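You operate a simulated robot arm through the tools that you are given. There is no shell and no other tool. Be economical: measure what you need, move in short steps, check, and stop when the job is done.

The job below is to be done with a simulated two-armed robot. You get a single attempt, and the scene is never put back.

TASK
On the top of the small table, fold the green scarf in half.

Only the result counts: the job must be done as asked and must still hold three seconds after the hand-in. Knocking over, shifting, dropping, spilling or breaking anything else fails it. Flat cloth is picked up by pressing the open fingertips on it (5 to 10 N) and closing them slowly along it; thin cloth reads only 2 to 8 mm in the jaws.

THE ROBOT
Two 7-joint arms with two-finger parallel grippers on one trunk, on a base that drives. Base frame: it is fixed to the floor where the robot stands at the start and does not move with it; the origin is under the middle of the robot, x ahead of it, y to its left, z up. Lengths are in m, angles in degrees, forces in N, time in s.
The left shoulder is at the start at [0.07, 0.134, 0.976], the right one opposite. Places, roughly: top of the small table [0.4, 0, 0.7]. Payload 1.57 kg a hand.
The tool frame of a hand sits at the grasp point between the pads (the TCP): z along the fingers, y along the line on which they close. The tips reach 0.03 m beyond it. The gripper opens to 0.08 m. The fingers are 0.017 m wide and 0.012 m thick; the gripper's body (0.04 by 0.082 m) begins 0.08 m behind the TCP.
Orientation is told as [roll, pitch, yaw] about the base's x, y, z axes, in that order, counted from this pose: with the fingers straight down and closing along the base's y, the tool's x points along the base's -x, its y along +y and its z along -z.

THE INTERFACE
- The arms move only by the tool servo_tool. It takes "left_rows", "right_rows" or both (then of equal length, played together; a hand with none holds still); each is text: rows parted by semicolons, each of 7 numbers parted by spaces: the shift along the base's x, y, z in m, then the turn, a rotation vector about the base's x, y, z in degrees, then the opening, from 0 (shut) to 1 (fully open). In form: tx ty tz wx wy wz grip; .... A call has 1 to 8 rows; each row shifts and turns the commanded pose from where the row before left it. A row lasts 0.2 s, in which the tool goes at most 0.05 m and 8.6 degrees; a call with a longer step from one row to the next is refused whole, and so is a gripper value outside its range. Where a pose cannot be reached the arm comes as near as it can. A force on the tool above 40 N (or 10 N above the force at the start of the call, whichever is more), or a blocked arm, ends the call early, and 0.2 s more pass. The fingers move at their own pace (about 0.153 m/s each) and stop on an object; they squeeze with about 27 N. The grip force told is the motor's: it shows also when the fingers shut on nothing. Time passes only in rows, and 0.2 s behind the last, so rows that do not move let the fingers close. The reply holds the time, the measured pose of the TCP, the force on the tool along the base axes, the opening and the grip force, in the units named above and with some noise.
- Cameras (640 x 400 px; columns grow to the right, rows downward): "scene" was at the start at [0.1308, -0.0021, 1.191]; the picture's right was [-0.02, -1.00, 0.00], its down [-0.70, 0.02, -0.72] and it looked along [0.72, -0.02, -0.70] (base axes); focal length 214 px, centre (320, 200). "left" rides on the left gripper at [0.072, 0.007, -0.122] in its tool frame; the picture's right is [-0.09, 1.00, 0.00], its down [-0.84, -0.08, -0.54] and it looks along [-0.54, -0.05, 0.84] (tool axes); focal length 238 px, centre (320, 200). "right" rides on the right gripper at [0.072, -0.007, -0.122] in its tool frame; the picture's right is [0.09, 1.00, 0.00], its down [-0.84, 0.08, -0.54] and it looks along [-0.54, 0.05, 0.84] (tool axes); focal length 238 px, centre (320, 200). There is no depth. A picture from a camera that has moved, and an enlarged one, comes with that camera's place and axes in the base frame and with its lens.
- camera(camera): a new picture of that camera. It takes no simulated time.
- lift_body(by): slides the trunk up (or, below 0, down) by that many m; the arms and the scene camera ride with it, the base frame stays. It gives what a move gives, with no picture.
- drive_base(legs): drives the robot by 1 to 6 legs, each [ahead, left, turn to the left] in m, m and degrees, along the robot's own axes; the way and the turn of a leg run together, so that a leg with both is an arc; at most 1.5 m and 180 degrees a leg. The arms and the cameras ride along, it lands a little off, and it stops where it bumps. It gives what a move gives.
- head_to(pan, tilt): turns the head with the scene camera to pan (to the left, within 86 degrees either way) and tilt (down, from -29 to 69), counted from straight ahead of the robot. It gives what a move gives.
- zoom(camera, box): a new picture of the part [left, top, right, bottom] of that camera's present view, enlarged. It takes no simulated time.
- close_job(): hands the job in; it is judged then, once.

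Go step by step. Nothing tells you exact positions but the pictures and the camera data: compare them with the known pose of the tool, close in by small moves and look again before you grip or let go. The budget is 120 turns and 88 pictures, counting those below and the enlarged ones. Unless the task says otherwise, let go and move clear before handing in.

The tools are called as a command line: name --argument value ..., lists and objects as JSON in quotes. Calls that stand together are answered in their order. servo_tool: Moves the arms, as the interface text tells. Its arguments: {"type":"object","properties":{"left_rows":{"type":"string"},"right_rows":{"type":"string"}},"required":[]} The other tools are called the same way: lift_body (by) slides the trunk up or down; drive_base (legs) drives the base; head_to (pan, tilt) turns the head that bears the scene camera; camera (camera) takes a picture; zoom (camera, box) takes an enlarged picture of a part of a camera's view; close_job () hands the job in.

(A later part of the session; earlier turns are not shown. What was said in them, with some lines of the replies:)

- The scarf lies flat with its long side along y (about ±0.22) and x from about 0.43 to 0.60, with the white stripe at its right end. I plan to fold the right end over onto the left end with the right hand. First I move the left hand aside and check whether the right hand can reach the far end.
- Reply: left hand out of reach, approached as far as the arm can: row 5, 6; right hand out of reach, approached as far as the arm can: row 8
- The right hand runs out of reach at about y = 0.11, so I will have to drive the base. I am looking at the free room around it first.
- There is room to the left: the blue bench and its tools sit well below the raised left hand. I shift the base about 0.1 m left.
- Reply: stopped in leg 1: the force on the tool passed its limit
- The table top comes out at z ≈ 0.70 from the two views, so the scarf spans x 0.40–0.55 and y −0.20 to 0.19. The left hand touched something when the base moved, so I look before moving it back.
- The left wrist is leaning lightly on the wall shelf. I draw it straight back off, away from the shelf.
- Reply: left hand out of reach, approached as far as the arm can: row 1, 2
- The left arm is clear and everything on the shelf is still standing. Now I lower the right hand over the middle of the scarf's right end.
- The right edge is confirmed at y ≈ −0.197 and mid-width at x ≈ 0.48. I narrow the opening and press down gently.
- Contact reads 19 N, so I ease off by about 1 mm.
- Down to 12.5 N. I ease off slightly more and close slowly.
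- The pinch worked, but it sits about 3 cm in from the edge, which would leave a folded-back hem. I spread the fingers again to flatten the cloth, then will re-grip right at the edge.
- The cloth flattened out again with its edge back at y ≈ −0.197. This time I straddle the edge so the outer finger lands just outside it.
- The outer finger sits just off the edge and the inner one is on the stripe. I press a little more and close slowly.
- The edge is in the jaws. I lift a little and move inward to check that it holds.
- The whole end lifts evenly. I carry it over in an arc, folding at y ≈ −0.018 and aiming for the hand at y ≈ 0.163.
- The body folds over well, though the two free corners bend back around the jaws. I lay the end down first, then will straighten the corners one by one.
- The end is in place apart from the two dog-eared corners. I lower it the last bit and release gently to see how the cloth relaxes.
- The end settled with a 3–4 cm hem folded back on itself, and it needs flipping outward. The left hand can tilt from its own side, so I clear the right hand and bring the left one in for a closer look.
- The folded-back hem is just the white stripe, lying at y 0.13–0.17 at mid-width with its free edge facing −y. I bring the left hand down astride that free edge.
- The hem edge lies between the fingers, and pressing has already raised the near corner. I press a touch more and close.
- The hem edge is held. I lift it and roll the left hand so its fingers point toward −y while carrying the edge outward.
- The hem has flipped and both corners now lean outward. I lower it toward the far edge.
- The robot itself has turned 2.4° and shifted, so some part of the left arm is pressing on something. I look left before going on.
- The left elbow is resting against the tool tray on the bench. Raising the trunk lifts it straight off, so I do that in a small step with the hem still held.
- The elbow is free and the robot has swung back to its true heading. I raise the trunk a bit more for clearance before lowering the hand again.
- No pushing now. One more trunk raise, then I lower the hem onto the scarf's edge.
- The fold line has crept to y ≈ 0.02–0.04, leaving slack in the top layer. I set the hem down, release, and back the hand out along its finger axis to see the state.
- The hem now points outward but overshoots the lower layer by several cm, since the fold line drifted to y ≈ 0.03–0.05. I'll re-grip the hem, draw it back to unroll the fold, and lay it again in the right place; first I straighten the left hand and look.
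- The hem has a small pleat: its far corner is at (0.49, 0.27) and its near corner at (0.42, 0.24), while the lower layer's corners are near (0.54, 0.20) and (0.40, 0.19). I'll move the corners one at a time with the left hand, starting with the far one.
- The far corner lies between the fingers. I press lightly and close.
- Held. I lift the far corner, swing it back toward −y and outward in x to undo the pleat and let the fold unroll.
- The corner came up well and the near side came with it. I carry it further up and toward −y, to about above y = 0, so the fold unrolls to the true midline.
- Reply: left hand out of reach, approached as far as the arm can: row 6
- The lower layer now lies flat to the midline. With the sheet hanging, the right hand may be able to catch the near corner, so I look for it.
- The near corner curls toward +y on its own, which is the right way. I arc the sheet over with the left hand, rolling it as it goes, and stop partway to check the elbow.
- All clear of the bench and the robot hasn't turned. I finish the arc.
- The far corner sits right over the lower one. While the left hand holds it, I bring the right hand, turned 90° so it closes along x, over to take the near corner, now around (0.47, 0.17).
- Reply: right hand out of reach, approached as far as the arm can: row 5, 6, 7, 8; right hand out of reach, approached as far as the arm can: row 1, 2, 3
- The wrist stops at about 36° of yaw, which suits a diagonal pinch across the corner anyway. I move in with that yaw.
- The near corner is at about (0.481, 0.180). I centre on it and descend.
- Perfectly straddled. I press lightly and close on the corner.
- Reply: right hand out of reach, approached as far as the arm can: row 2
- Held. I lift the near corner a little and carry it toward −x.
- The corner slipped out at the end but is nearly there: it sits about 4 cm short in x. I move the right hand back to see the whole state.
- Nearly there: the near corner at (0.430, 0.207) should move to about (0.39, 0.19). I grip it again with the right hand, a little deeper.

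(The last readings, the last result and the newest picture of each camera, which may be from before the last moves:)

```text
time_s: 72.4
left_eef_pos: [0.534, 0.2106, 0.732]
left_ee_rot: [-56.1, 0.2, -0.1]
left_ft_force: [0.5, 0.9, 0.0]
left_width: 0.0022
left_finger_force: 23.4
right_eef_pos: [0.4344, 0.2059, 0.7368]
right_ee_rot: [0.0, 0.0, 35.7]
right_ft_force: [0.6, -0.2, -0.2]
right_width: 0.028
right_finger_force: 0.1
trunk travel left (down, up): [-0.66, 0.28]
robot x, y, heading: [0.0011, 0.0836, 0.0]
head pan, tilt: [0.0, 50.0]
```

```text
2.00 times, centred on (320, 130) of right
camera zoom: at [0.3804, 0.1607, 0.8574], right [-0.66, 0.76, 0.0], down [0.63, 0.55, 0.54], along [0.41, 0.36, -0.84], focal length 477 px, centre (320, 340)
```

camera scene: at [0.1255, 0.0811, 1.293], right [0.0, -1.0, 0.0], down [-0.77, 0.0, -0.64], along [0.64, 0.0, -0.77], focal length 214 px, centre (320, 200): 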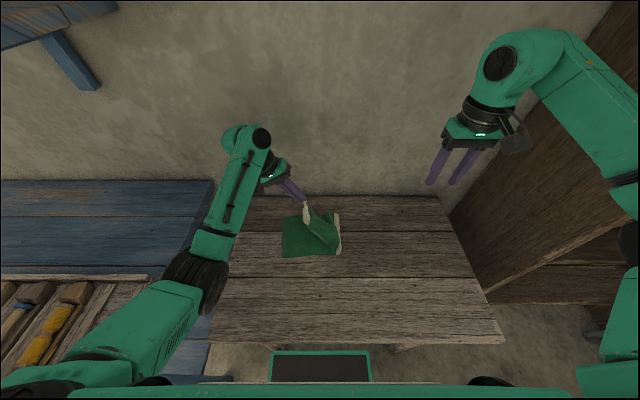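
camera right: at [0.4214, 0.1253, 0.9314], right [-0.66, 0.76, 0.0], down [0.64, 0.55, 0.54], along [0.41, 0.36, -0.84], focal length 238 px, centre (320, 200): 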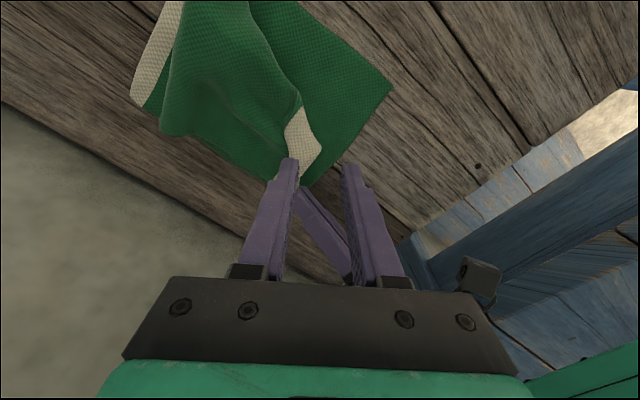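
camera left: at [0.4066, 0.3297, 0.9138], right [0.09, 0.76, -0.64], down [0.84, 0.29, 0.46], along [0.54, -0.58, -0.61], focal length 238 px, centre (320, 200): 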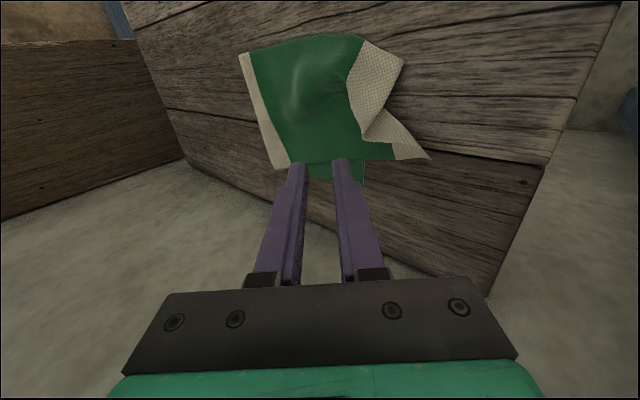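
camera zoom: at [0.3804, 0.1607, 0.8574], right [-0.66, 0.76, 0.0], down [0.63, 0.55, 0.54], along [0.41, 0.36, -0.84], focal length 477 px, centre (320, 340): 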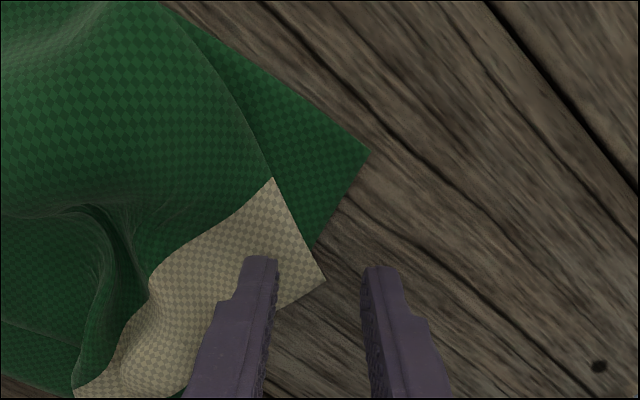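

servo_tool --right_rows "0.003 -0.004 -0.003 0 0 0 0.35;0 0 -0.0025 0 0 0 0.35;0 0 0 0 0 0 0.28;0 0 0 0 0 0 0.2;0 0 0 0 0 0 0.12;0 0 0 0 0 0 0.05;0 0 0 0 0 0 0;0 0 0 0 0 0 0"

zoom --camera "right" --box '[180, 30, 460, 230]'

```text
time_s: 74.2
left_eef_pos: [0.5315, 0.2091, 0.7358]
left_ee_rot: [-56.0, 0.0, -0.3]
left_ft_force: [-0.1, 0.4, 0.3]
left_width: 0.002
left_finger_force: 23.3
right_eef_pos: [0.4355, 0.2006, 0.7336]
right_ee_rot: [0.0, -0.3, 35.6]
right_ft_force: [5.2, -3.9, 33.8]
right_width: 0.0019
right_finger_force: 23.6
trunk travel left (down, up): [-0.66, 0.28]
robot x, y, heading: [-0.0005, 0.083, 0.0]
head pan, tilt: [0.0, 50.0]
```

```text
2.00 times, centred on (320, 130) of right
camera zoom: at [0.3809, 0.1543, 0.8532], right [-0.65, 0.76, 0.0], down [0.63, 0.55, 0.55], along [0.41, 0.36, -0.84], focal length 477 px, centre (320, 340)
```

zoom: 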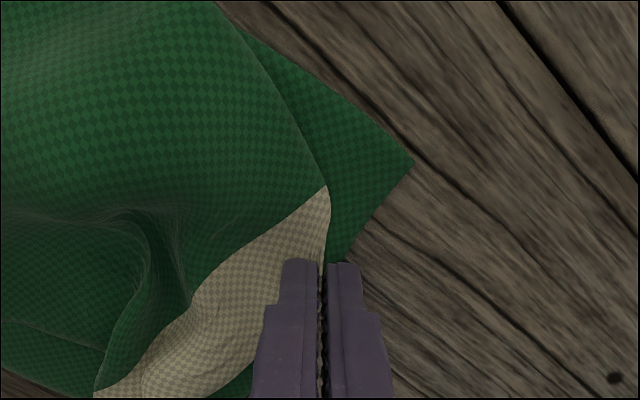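

Held. I raise it slightly and carry it to the lower layer's near corner.

servo_tool --right_rows "0 0 0.01 0 0 0 0;-0.005 -0.004 0.015 0 0 0 0;-0.01 -0.005 0.005 0 0 0 0;-0.01 -0.005 0 0 0 0 0;-0.008 -0.004 -0.01 0 0 0 0;0 0 -0.012 0 0 0 0;0 0 0 0 0 0 0"

zoom --camera "scene" --box '[250, 190, 370, 270]'

```text
time_s: 75.8
left_eef_pos: [0.5332, 0.2099, 0.7334]
left_ee_rot: [-56.1, 0.4, -0.2]
left_ft_force: [-19.6, 1.6, -2.1]
left_width: 0.0021
left_finger_force: 23.0
right_eef_pos: [0.4039, 0.1821, 0.7371]
right_ee_rot: [-0.1, -0.1, 35.6]
right_ft_force: [18.7, -1.3, 3.5]
right_width: 0.0016
right_finger_force: 23.4
trunk travel left (down, up): [-0.66, 0.28]
robot x, y, heading: [0.0001, 0.0816, 0.0]
head pan, tilt: [0.0, 50.0]
```

```text
5.00 times, centred on (310, 230) of scene
camera zoom: at [0.1254, 0.0819, 1.293], right [0.0, -1.0, 0.0], down [-0.77, 0.0, -0.64], along [0.64, 0.0, -0.77], focal length 1072 px, centre (370, 50)
```

zoom: 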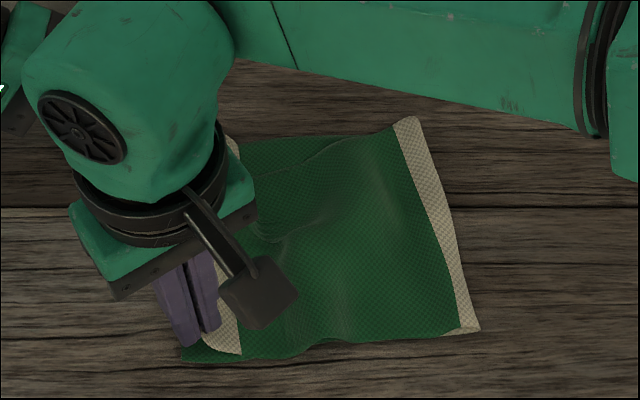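

Both hem corners are now held, pulled a bit too taut. I relax that, then lift the hem with both hands and swing it back toward y = 0 so the fold line straightens at the middle.

servo_tool --left_rows "0 -0.01 0.03 0 0 0 0;0 -0.02 0.03 0 0 0 0;0 -0.025 0.03 0 0 0 0;0 -0.03 0.025 0 0 0 0;0 -0.03 0.02 0 0 0 0;0 -0.03 0.01 0 0 0 0;0 -0.025 0.005 0 0 0 0;0 -0.015 0 0 0 0 0" --right_rows "0.005 -0.01 0.03 0 0 0 0;0 -0.02 0.03 0 0 0 0;0 -0.025 0.03 0 0 0 0;0 -0.03 0.025 0 0 0 0;0 -0.03 0.02 0 0 0 0;0 -0.03 0.01 0 0 0 0;0 -0.025 0.005 0 0 0 0;0 -0.015 0 0 0 0 0"

zoom --camera "scene" --box '[220, 160, 400, 280]'

```text
time_s: 77.6
left_eef_pos: [0.535, 0.0242, 0.8832]
left_ee_rot: [-56.1, 0.1, -0.2]
left_ft_force: [-13.1, -0.1, -1.6]
left_width: 0.0017
left_finger_force: 23.9
right_eef_pos: [0.4094, -0.0034, 0.887]
right_ee_rot: [0.0, 0.0, 35.8]
right_ft_force: [13.3, -1.1, 2.0]
right_width: 0.0015
right_finger_force: 23.3
trunk travel left (down, up): [-0.66, 0.28]
robot x, y, heading: [-0.0013, 0.0837, 0.1]
head pan, tilt: [0.0, 50.0]
```

```text
3.33 times, centred on (310, 220) of scene
camera zoom: at [0.1255, 0.0812, 1.2929], right [0.0, -1.0, 0.0], down [-0.77, 0.0, -0.64], along [0.64, 0.0, -0.77], focal length 715 px, centre (353, 133)
```

zoom: 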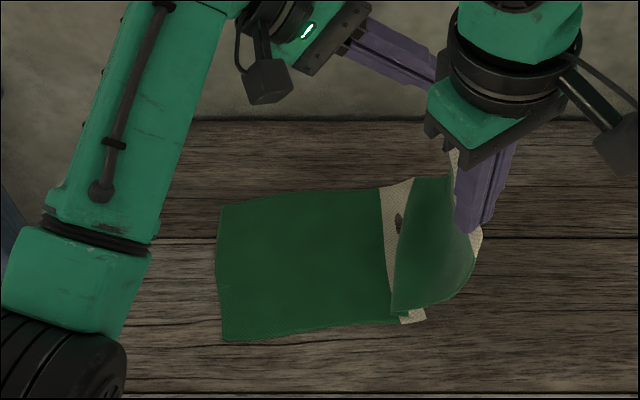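

Both hold and the fold is nearly straight. I nudge the near side slightly further, then arc both hands over together.

servo_tool --left_rows "0 -0.005 0 0 0 0 0;0 -0.005 0 0 0 0 0;0 0 0 0 0 0 0;-0.003 0.025 0.002 0 0 0 0;-0.003 0.03 0 0 0 0 0;-0.003 0.03 -0.01 0 0 0 0;-0.003 0.03 -0.018 0 0 0 0;0 0 0 0 0 0 0" --right_rows "0.003 -0.014 0.003 0 0 0 0;0.002 -0.014 0 0 0 0 0;0 0 0 0 0 0 0;-0.003 0.03 0 0 0 0 0;-0.003 0.033 -0.003 0 0 0 0;-0.003 0.033 -0.01 0 0 0 0;-0.003 0.033 -0.018 0 0 0 0;0 0 0 0 0 0 0"

zoom --camera "scene" --box '[220, 160, 400, 280]'

```text
time_s: 79.4
left_eef_pos: [0.523, 0.1307, 0.8598]
left_ee_rot: [-56.0, 0.1, -0.2]
left_ft_force: [-1.0, -0.4, -0.6]
left_width: 0.0022
left_finger_force: 23.5
right_eef_pos: [0.4016, 0.0979, 0.8587]
right_ee_rot: [0.1, -0.2, 35.7]
right_ft_force: [1.4, 0.0, -0.4]
right_width: 0.0016
right_finger_force: 23.5
trunk travel left (down, up): [-0.66, 0.28]
robot x, y, heading: [0.0002, 0.0835, 0.1]
head pan, tilt: [0.0, 50.0]
```

```text
3.33 times, centred on (310, 220) of scene
camera zoom: at [0.1253, 0.0803, 1.293], right [0.0, -1.0, 0.0], down [-0.77, 0.0, -0.64], along [0.64, 0.0, -0.77], focal length 715 px, centre (353, 133)
```

zoom: 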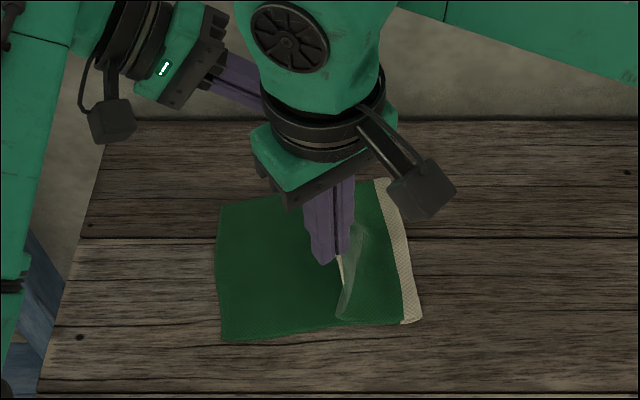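

servo_tool --left_rows "-0.001 0.025 -0.018 0 0 0 0;-0.001 0.022 -0.022 0 0 0 0;-0.001 0.018 -0.025 0 0 0 0;-0.001 0.014 -0.026 0 0 0 0;-0.002 0.01 -0.022 0 0 0 0;-0.002 0.005 -0.012 0 0 0 0;0 0 0 0 0 0 0" --right_rows "-0.001 0.024 -0.017 0 0 0 0;-0.001 0.021 -0.021 0 0 0 0;-0.001 0.017 -0.024 0 0 0 0;-0.001 0.013 -0.025 0 0 0 0;-0.002 0.01 -0.021 0 0 0 0;-0.002 0.004 -0.011 0 0 0 0;0 0 0 0 0 0 0"

zoom --camera "scene" --box '[220, 160, 400, 280]'

camera --camera "right"

```text
time_s: 81.0
left_eef_pos: [0.5144, 0.2244, 0.7322]
left_ee_rot: [-56.0, 0.1, -0.2]
left_ft_force: [-2.0, -0.5, 0.1]
left_width: 0.0019
left_finger_force: 23.5
right_eef_pos: [0.3939, 0.1883, 0.7388]
right_ee_rot: [0.0, 0.0, 35.6]
right_ft_force: [1.5, 0.3, 0.2]
right_width: 0.0015
right_finger_force: 23.5
trunk travel left (down, up): [-0.66, 0.28]
robot x, y, heading: [-0.0001, 0.0804, -0.1]
head pan, tilt: [0.0, 50.0]
```

```text
3.33 times, centred on (310, 220) of scene
camera zoom: at [0.1255, 0.0819, 1.293], right [0.0, -1.0, 0.0], down [-0.77, 0.0, -0.64], along [0.64, 0.0, -0.77], focal length 715 px, centre (353, 133)
```

zoom: 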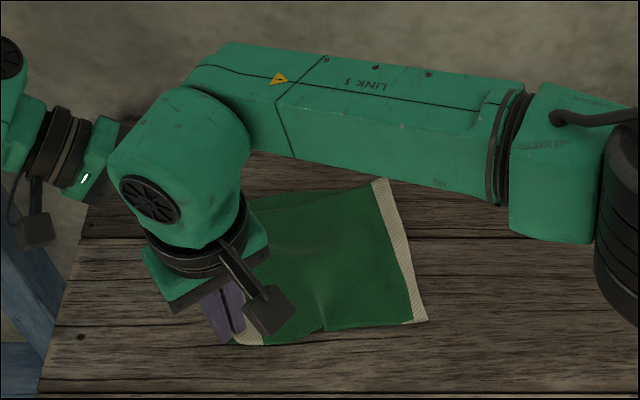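

```text
19 pictures are left
camera right: at [0.3394, 0.1427, 0.8604], right [-0.66, 0.76, 0.0], down [0.63, 0.55, 0.54], along [0.41, 0.36, -0.84], focal length 238 px, centre (320, 200)
```

right: 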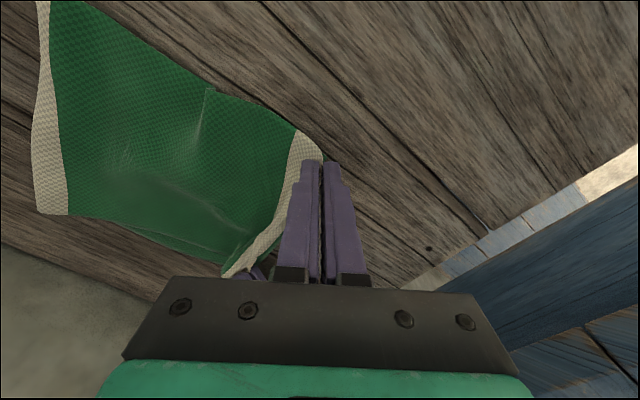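

The hem now lies flat along the lower layer's edge. I release both hands gently and back them out.

servo_tool --left_rows "0 0 -0.004 0 0 0 0;0 0 0 0 0 0 0.06;0 0 0 0 0 0 0.15;0 0 0 0 0 0 0.2;0 0.015 0.01 0 0 0 0.2;0 0.02 0.015 0 0 0 0.2;0 0.015 0.02 0 0 0 0.2;0 0.01 0.03 0 0 0 0.2" --right_rows "0 0 -0.005 0 0 0 0;0 0 0 0 0 0 0.06;0 0 0 0 0 0 0.15;0 0 0 0 0 0 0.2;0 0 0.01 0 0 0 0.2;0 0 0.03 0 0 0 0.2;0 -0.02 0.03 0 0 0 0.2;0 -0.03 0.02 0 0 0 0.2"

servo_tool --right_rows "0 -0.045 0.01 0 0 0 0.2;0 -0.045 0.01 0 0 0 0.2;0 -0.045 0 0 0 0 0.2;0 -0.045 0 0 0 0 0.2;0 -0.045 0 0 0 0 0.2"

zoom --camera "scene" --box '[250, 190, 370, 270]'

```text
time_s: 82.8
left_eef_pos: [0.5154, 0.2833, 0.8043]
left_ee_rot: [-56.1, 0.2, -0.2]
left_ft_force: [0.0, 0.4, 0.6]
left_width: 0.0161
left_finger_force: 0.0
right_eef_pos: [0.396, 0.1351, 0.8252]
right_ee_rot: [-0.1, -0.1, 35.6]
right_ft_force: [-0.5, -0.9, -0.2]
right_width: 0.0159
right_finger_force: 0.1
trunk travel left (down, up): [-0.66, 0.28]
robot x, y, heading: [-0.0044, 0.082, -0.0]
head pan, tilt: [0.0, 50.0]
```

```text
time_s: 84.0
left_eef_pos: [0.5158, 0.2837, 0.8038]
left_ee_rot: [-56.0, 0.2, -0.1]
left_ft_force: [0.4, 0.2, 0.1]
left_width: 0.0162
left_finger_force: 0.0
right_eef_pos: [0.3932, -0.0901, 0.8488]
right_ee_rot: [0.0, -0.1, 35.7]
right_ft_force: [-0.6, -0.9, 0.2]
right_width: 0.0159
right_finger_force: 0.2
trunk travel left (down, up): [-0.66, 0.28]
robot x, y, heading: [0.0008, 0.0782, -0.2]
head pan, tilt: [0.0, 50.0]
```

```text
5.00 times, centred on (310, 230) of scene
camera zoom: at [0.1247, 0.0804, 1.293], right [0.0, -1.0, 0.0], down [-0.77, 0.0, -0.64], along [0.64, 0.0, -0.77], focal length 1072 px, centre (370, 50)
```

zoom: 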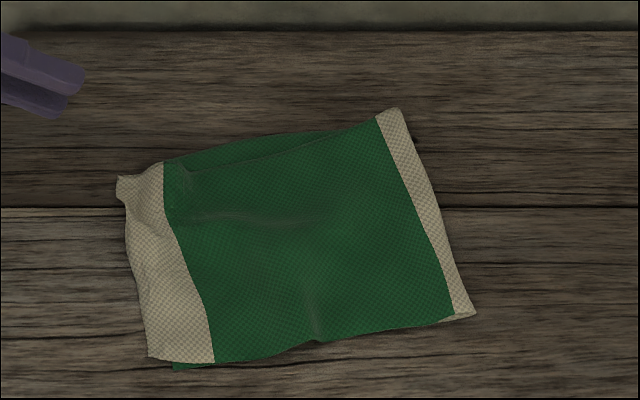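

The scarf is folded with both layers flat, but the upper far corner at about (0.50, 0.245) overshoots the lower one at (0.52, 0.215). I set the left hand upright with a diagonal yaw to nudge that corner back.

servo_tool --left_rows "0 -0.005 0.005 8 0 0 0.35;0 -0.005 0.005 8 0 0 0.35;0 -0.005 0 8 0 0 0.35;0 -0.005 0 8 0 0 0.35;0 -0.005 0 8 0 0 0.35;-0.005 -0.005 0 8 0 0 0.35;-0.005 -0.005 0 8 0 0 0.35;-0.005 -0.005 0 0 0 -8 0.35"

servo_tool --left_rows "-0.003 -0.003 -0.01 0 0 -8 0.35;0 0 -0.01 0 0 -8 0.35;0 0 -0.01 0 0 -8 0.35;0 0 0 0 0 0 0.35"

zoom --camera "left" --box '[180, 30, 460, 230]'

```text
time_s: 85.8
left_eef_pos: [0.4982, 0.2428, 0.8138]
left_ee_rot: [-0.2, 0.2, -8.1]
left_ft_force: [-0.9, 0.3, 0.9]
left_width: 0.0278
left_finger_force: 0.1
right_eef_pos: [0.3944, -0.0893, 0.8469]
right_ee_rot: [0.0, 0.0, 35.6]
right_ft_force: [-0.6, -0.6, 0.1]
right_width: 0.0159
right_finger_force: 0.0
trunk travel left (down, up): [-0.66, 0.28]
robot x, y, heading: [-0.0005, 0.0784, 0.2]
head pan, tilt: [0.0, 50.0]
```

```text
time_s: 86.8
left_eef_pos: [0.4972, 0.2407, 0.7831]
left_ee_rot: [-0.1, 0.4, -32.2]
left_ft_force: [-0.3, -0.1, -0.6]
left_width: 0.0281
left_finger_force: 0.1
right_eef_pos: [0.3945, -0.0888, 0.8474]
right_ee_rot: [0.0, -0.1, 35.6]
right_ft_force: [-0.1, 0.7, 0.0]
right_width: 0.0157
right_finger_force: 0.0
trunk travel left (down, up): [-0.66, 0.28]
robot x, y, heading: [-0.002, 0.0826, 0.1]
head pan, tilt: [0.0, 50.0]
```

```text
2.00 times, centred on (320, 130) of left
camera zoom: at [0.4388, 0.2848, 0.9055], right [0.61, 0.79, 0.0], down [0.67, -0.51, 0.54], along [0.43, -0.33, -0.84], focal length 477 px, centre (320, 340)
```

zoom: 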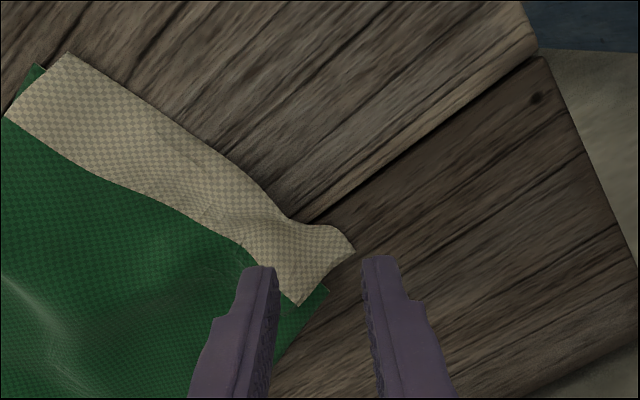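

From this view the overlap is good: corners match within about 1–2 cm, and more handling could make it worse. I lift both hands clear and take a final look at the scarf and the bench.

servo_tool --left_rows "0 0 0.03 0 0 0 0.35;0 0 0.03 0 0 0 0.35;-0.02 0.01 0.02 0 0 0 0.35;-0.03 0.02 0.02 0 0 0 0.35;-0.03 0.02 0.02 0 0 0 0.35;0 0 0 0 0 0 0.35" --right_rows "0 -0.02 0.03 0 0 0 0.2;0 -0.03 0.03 0 0 0 0.2;0 -0.03 0.03 0 0 0 0.2;0 -0.03 0.02 0 0 0 0.2;0 -0.03 0 0 0 0 0.2;0 0 0 0 0 0 0.2"

zoom --camera "scene" --box '[250, 190, 370, 270]'

head_to --pan 60 --tilt 15

camera --camera "scene"

```text
time_s: 88.2
left_eef_pos: [0.4169, 0.2917, 0.9026]
left_ee_rot: [-0.2, 0.5, -32.0]
left_ft_force: [-0.3, -0.4, 0.0]
left_width: 0.028
left_finger_force: 0.1
right_eef_pos: [0.3905, -0.116, 0.8987]
right_ee_rot: [-0.1, 0.0, 35.4]
right_ft_force: [-0.7, -0.7, -0.2]
right_width: 0.0158
right_finger_force: 0.0
right hand out of reach, approached as far as the arm can: row 2, 3, 4, 5
trunk travel left (down, up): [-0.66, 0.28]
robot x, y, heading: [-0.0009, 0.0812, 0.0]
head pan, tilt: [0.0, 50.0]
```

```text
5.00 times, centred on (310, 230) of scene
camera zoom: at [0.1265, 0.0814, 1.2928], right [0.0, -1.0, 0.0], down [-0.77, 0.0, -0.64], along [0.64, 0.0, -0.77], focal length 1072 px, centre (370, 50)
```

zoom: 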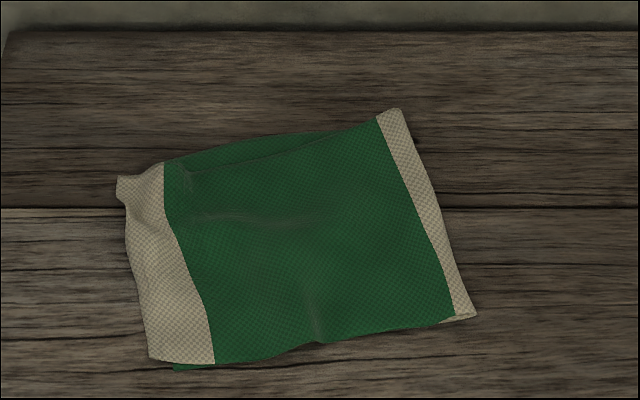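

```text
time_s: 89.5
left_eef_pos: [0.4172, 0.2906, 0.9043]
left_ee_rot: [0.0, 0.3, -32.0]
left_ft_force: [0.0, -1.0, 0.6]
left_width: 0.028
left_finger_force: 0.1
right_eef_pos: [0.3889, -0.1153, 0.8982]
right_ee_rot: [-0.2, 0.0, 35.5]
right_ft_force: [0.3, 1.1, 0.6]
right_width: 0.0158
right_finger_force: 0.1
trunk travel left (down, up): [-0.66, 0.28]
robot x, y, heading: [0.0002, 0.0803, -0.1]
head pan, tilt: [60.0, 15.0]
```

```text
15 pictures are left
camera scene: at [0.0953, 0.1628, 1.3466], right [0.87, -0.5, 0.0], down [-0.13, -0.22, -0.97], along [0.48, 0.84, -0.26], focal length 214 px, centre (320, 200)
```

scene: 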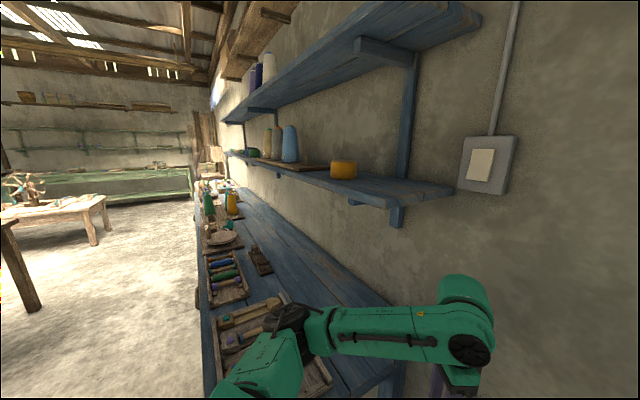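

The scarf lies folded in half on the table with its end over the other end. The tray and the shelf items are where they were, and both hands are clear, so I hand in.

close_job

```text
The job is handed in.
```

The green scarf is folded in half on the small table, one short end laid over the other, and the job is handed in. The corners match to within about 1–2 cm, with a few slight wrinkles left in the top layer.

During the work the left arm leaned on the wall shelf and its elbow touched the tool tray. In the last picture everything on the shelf was still standing and the tray had not visibly moved.
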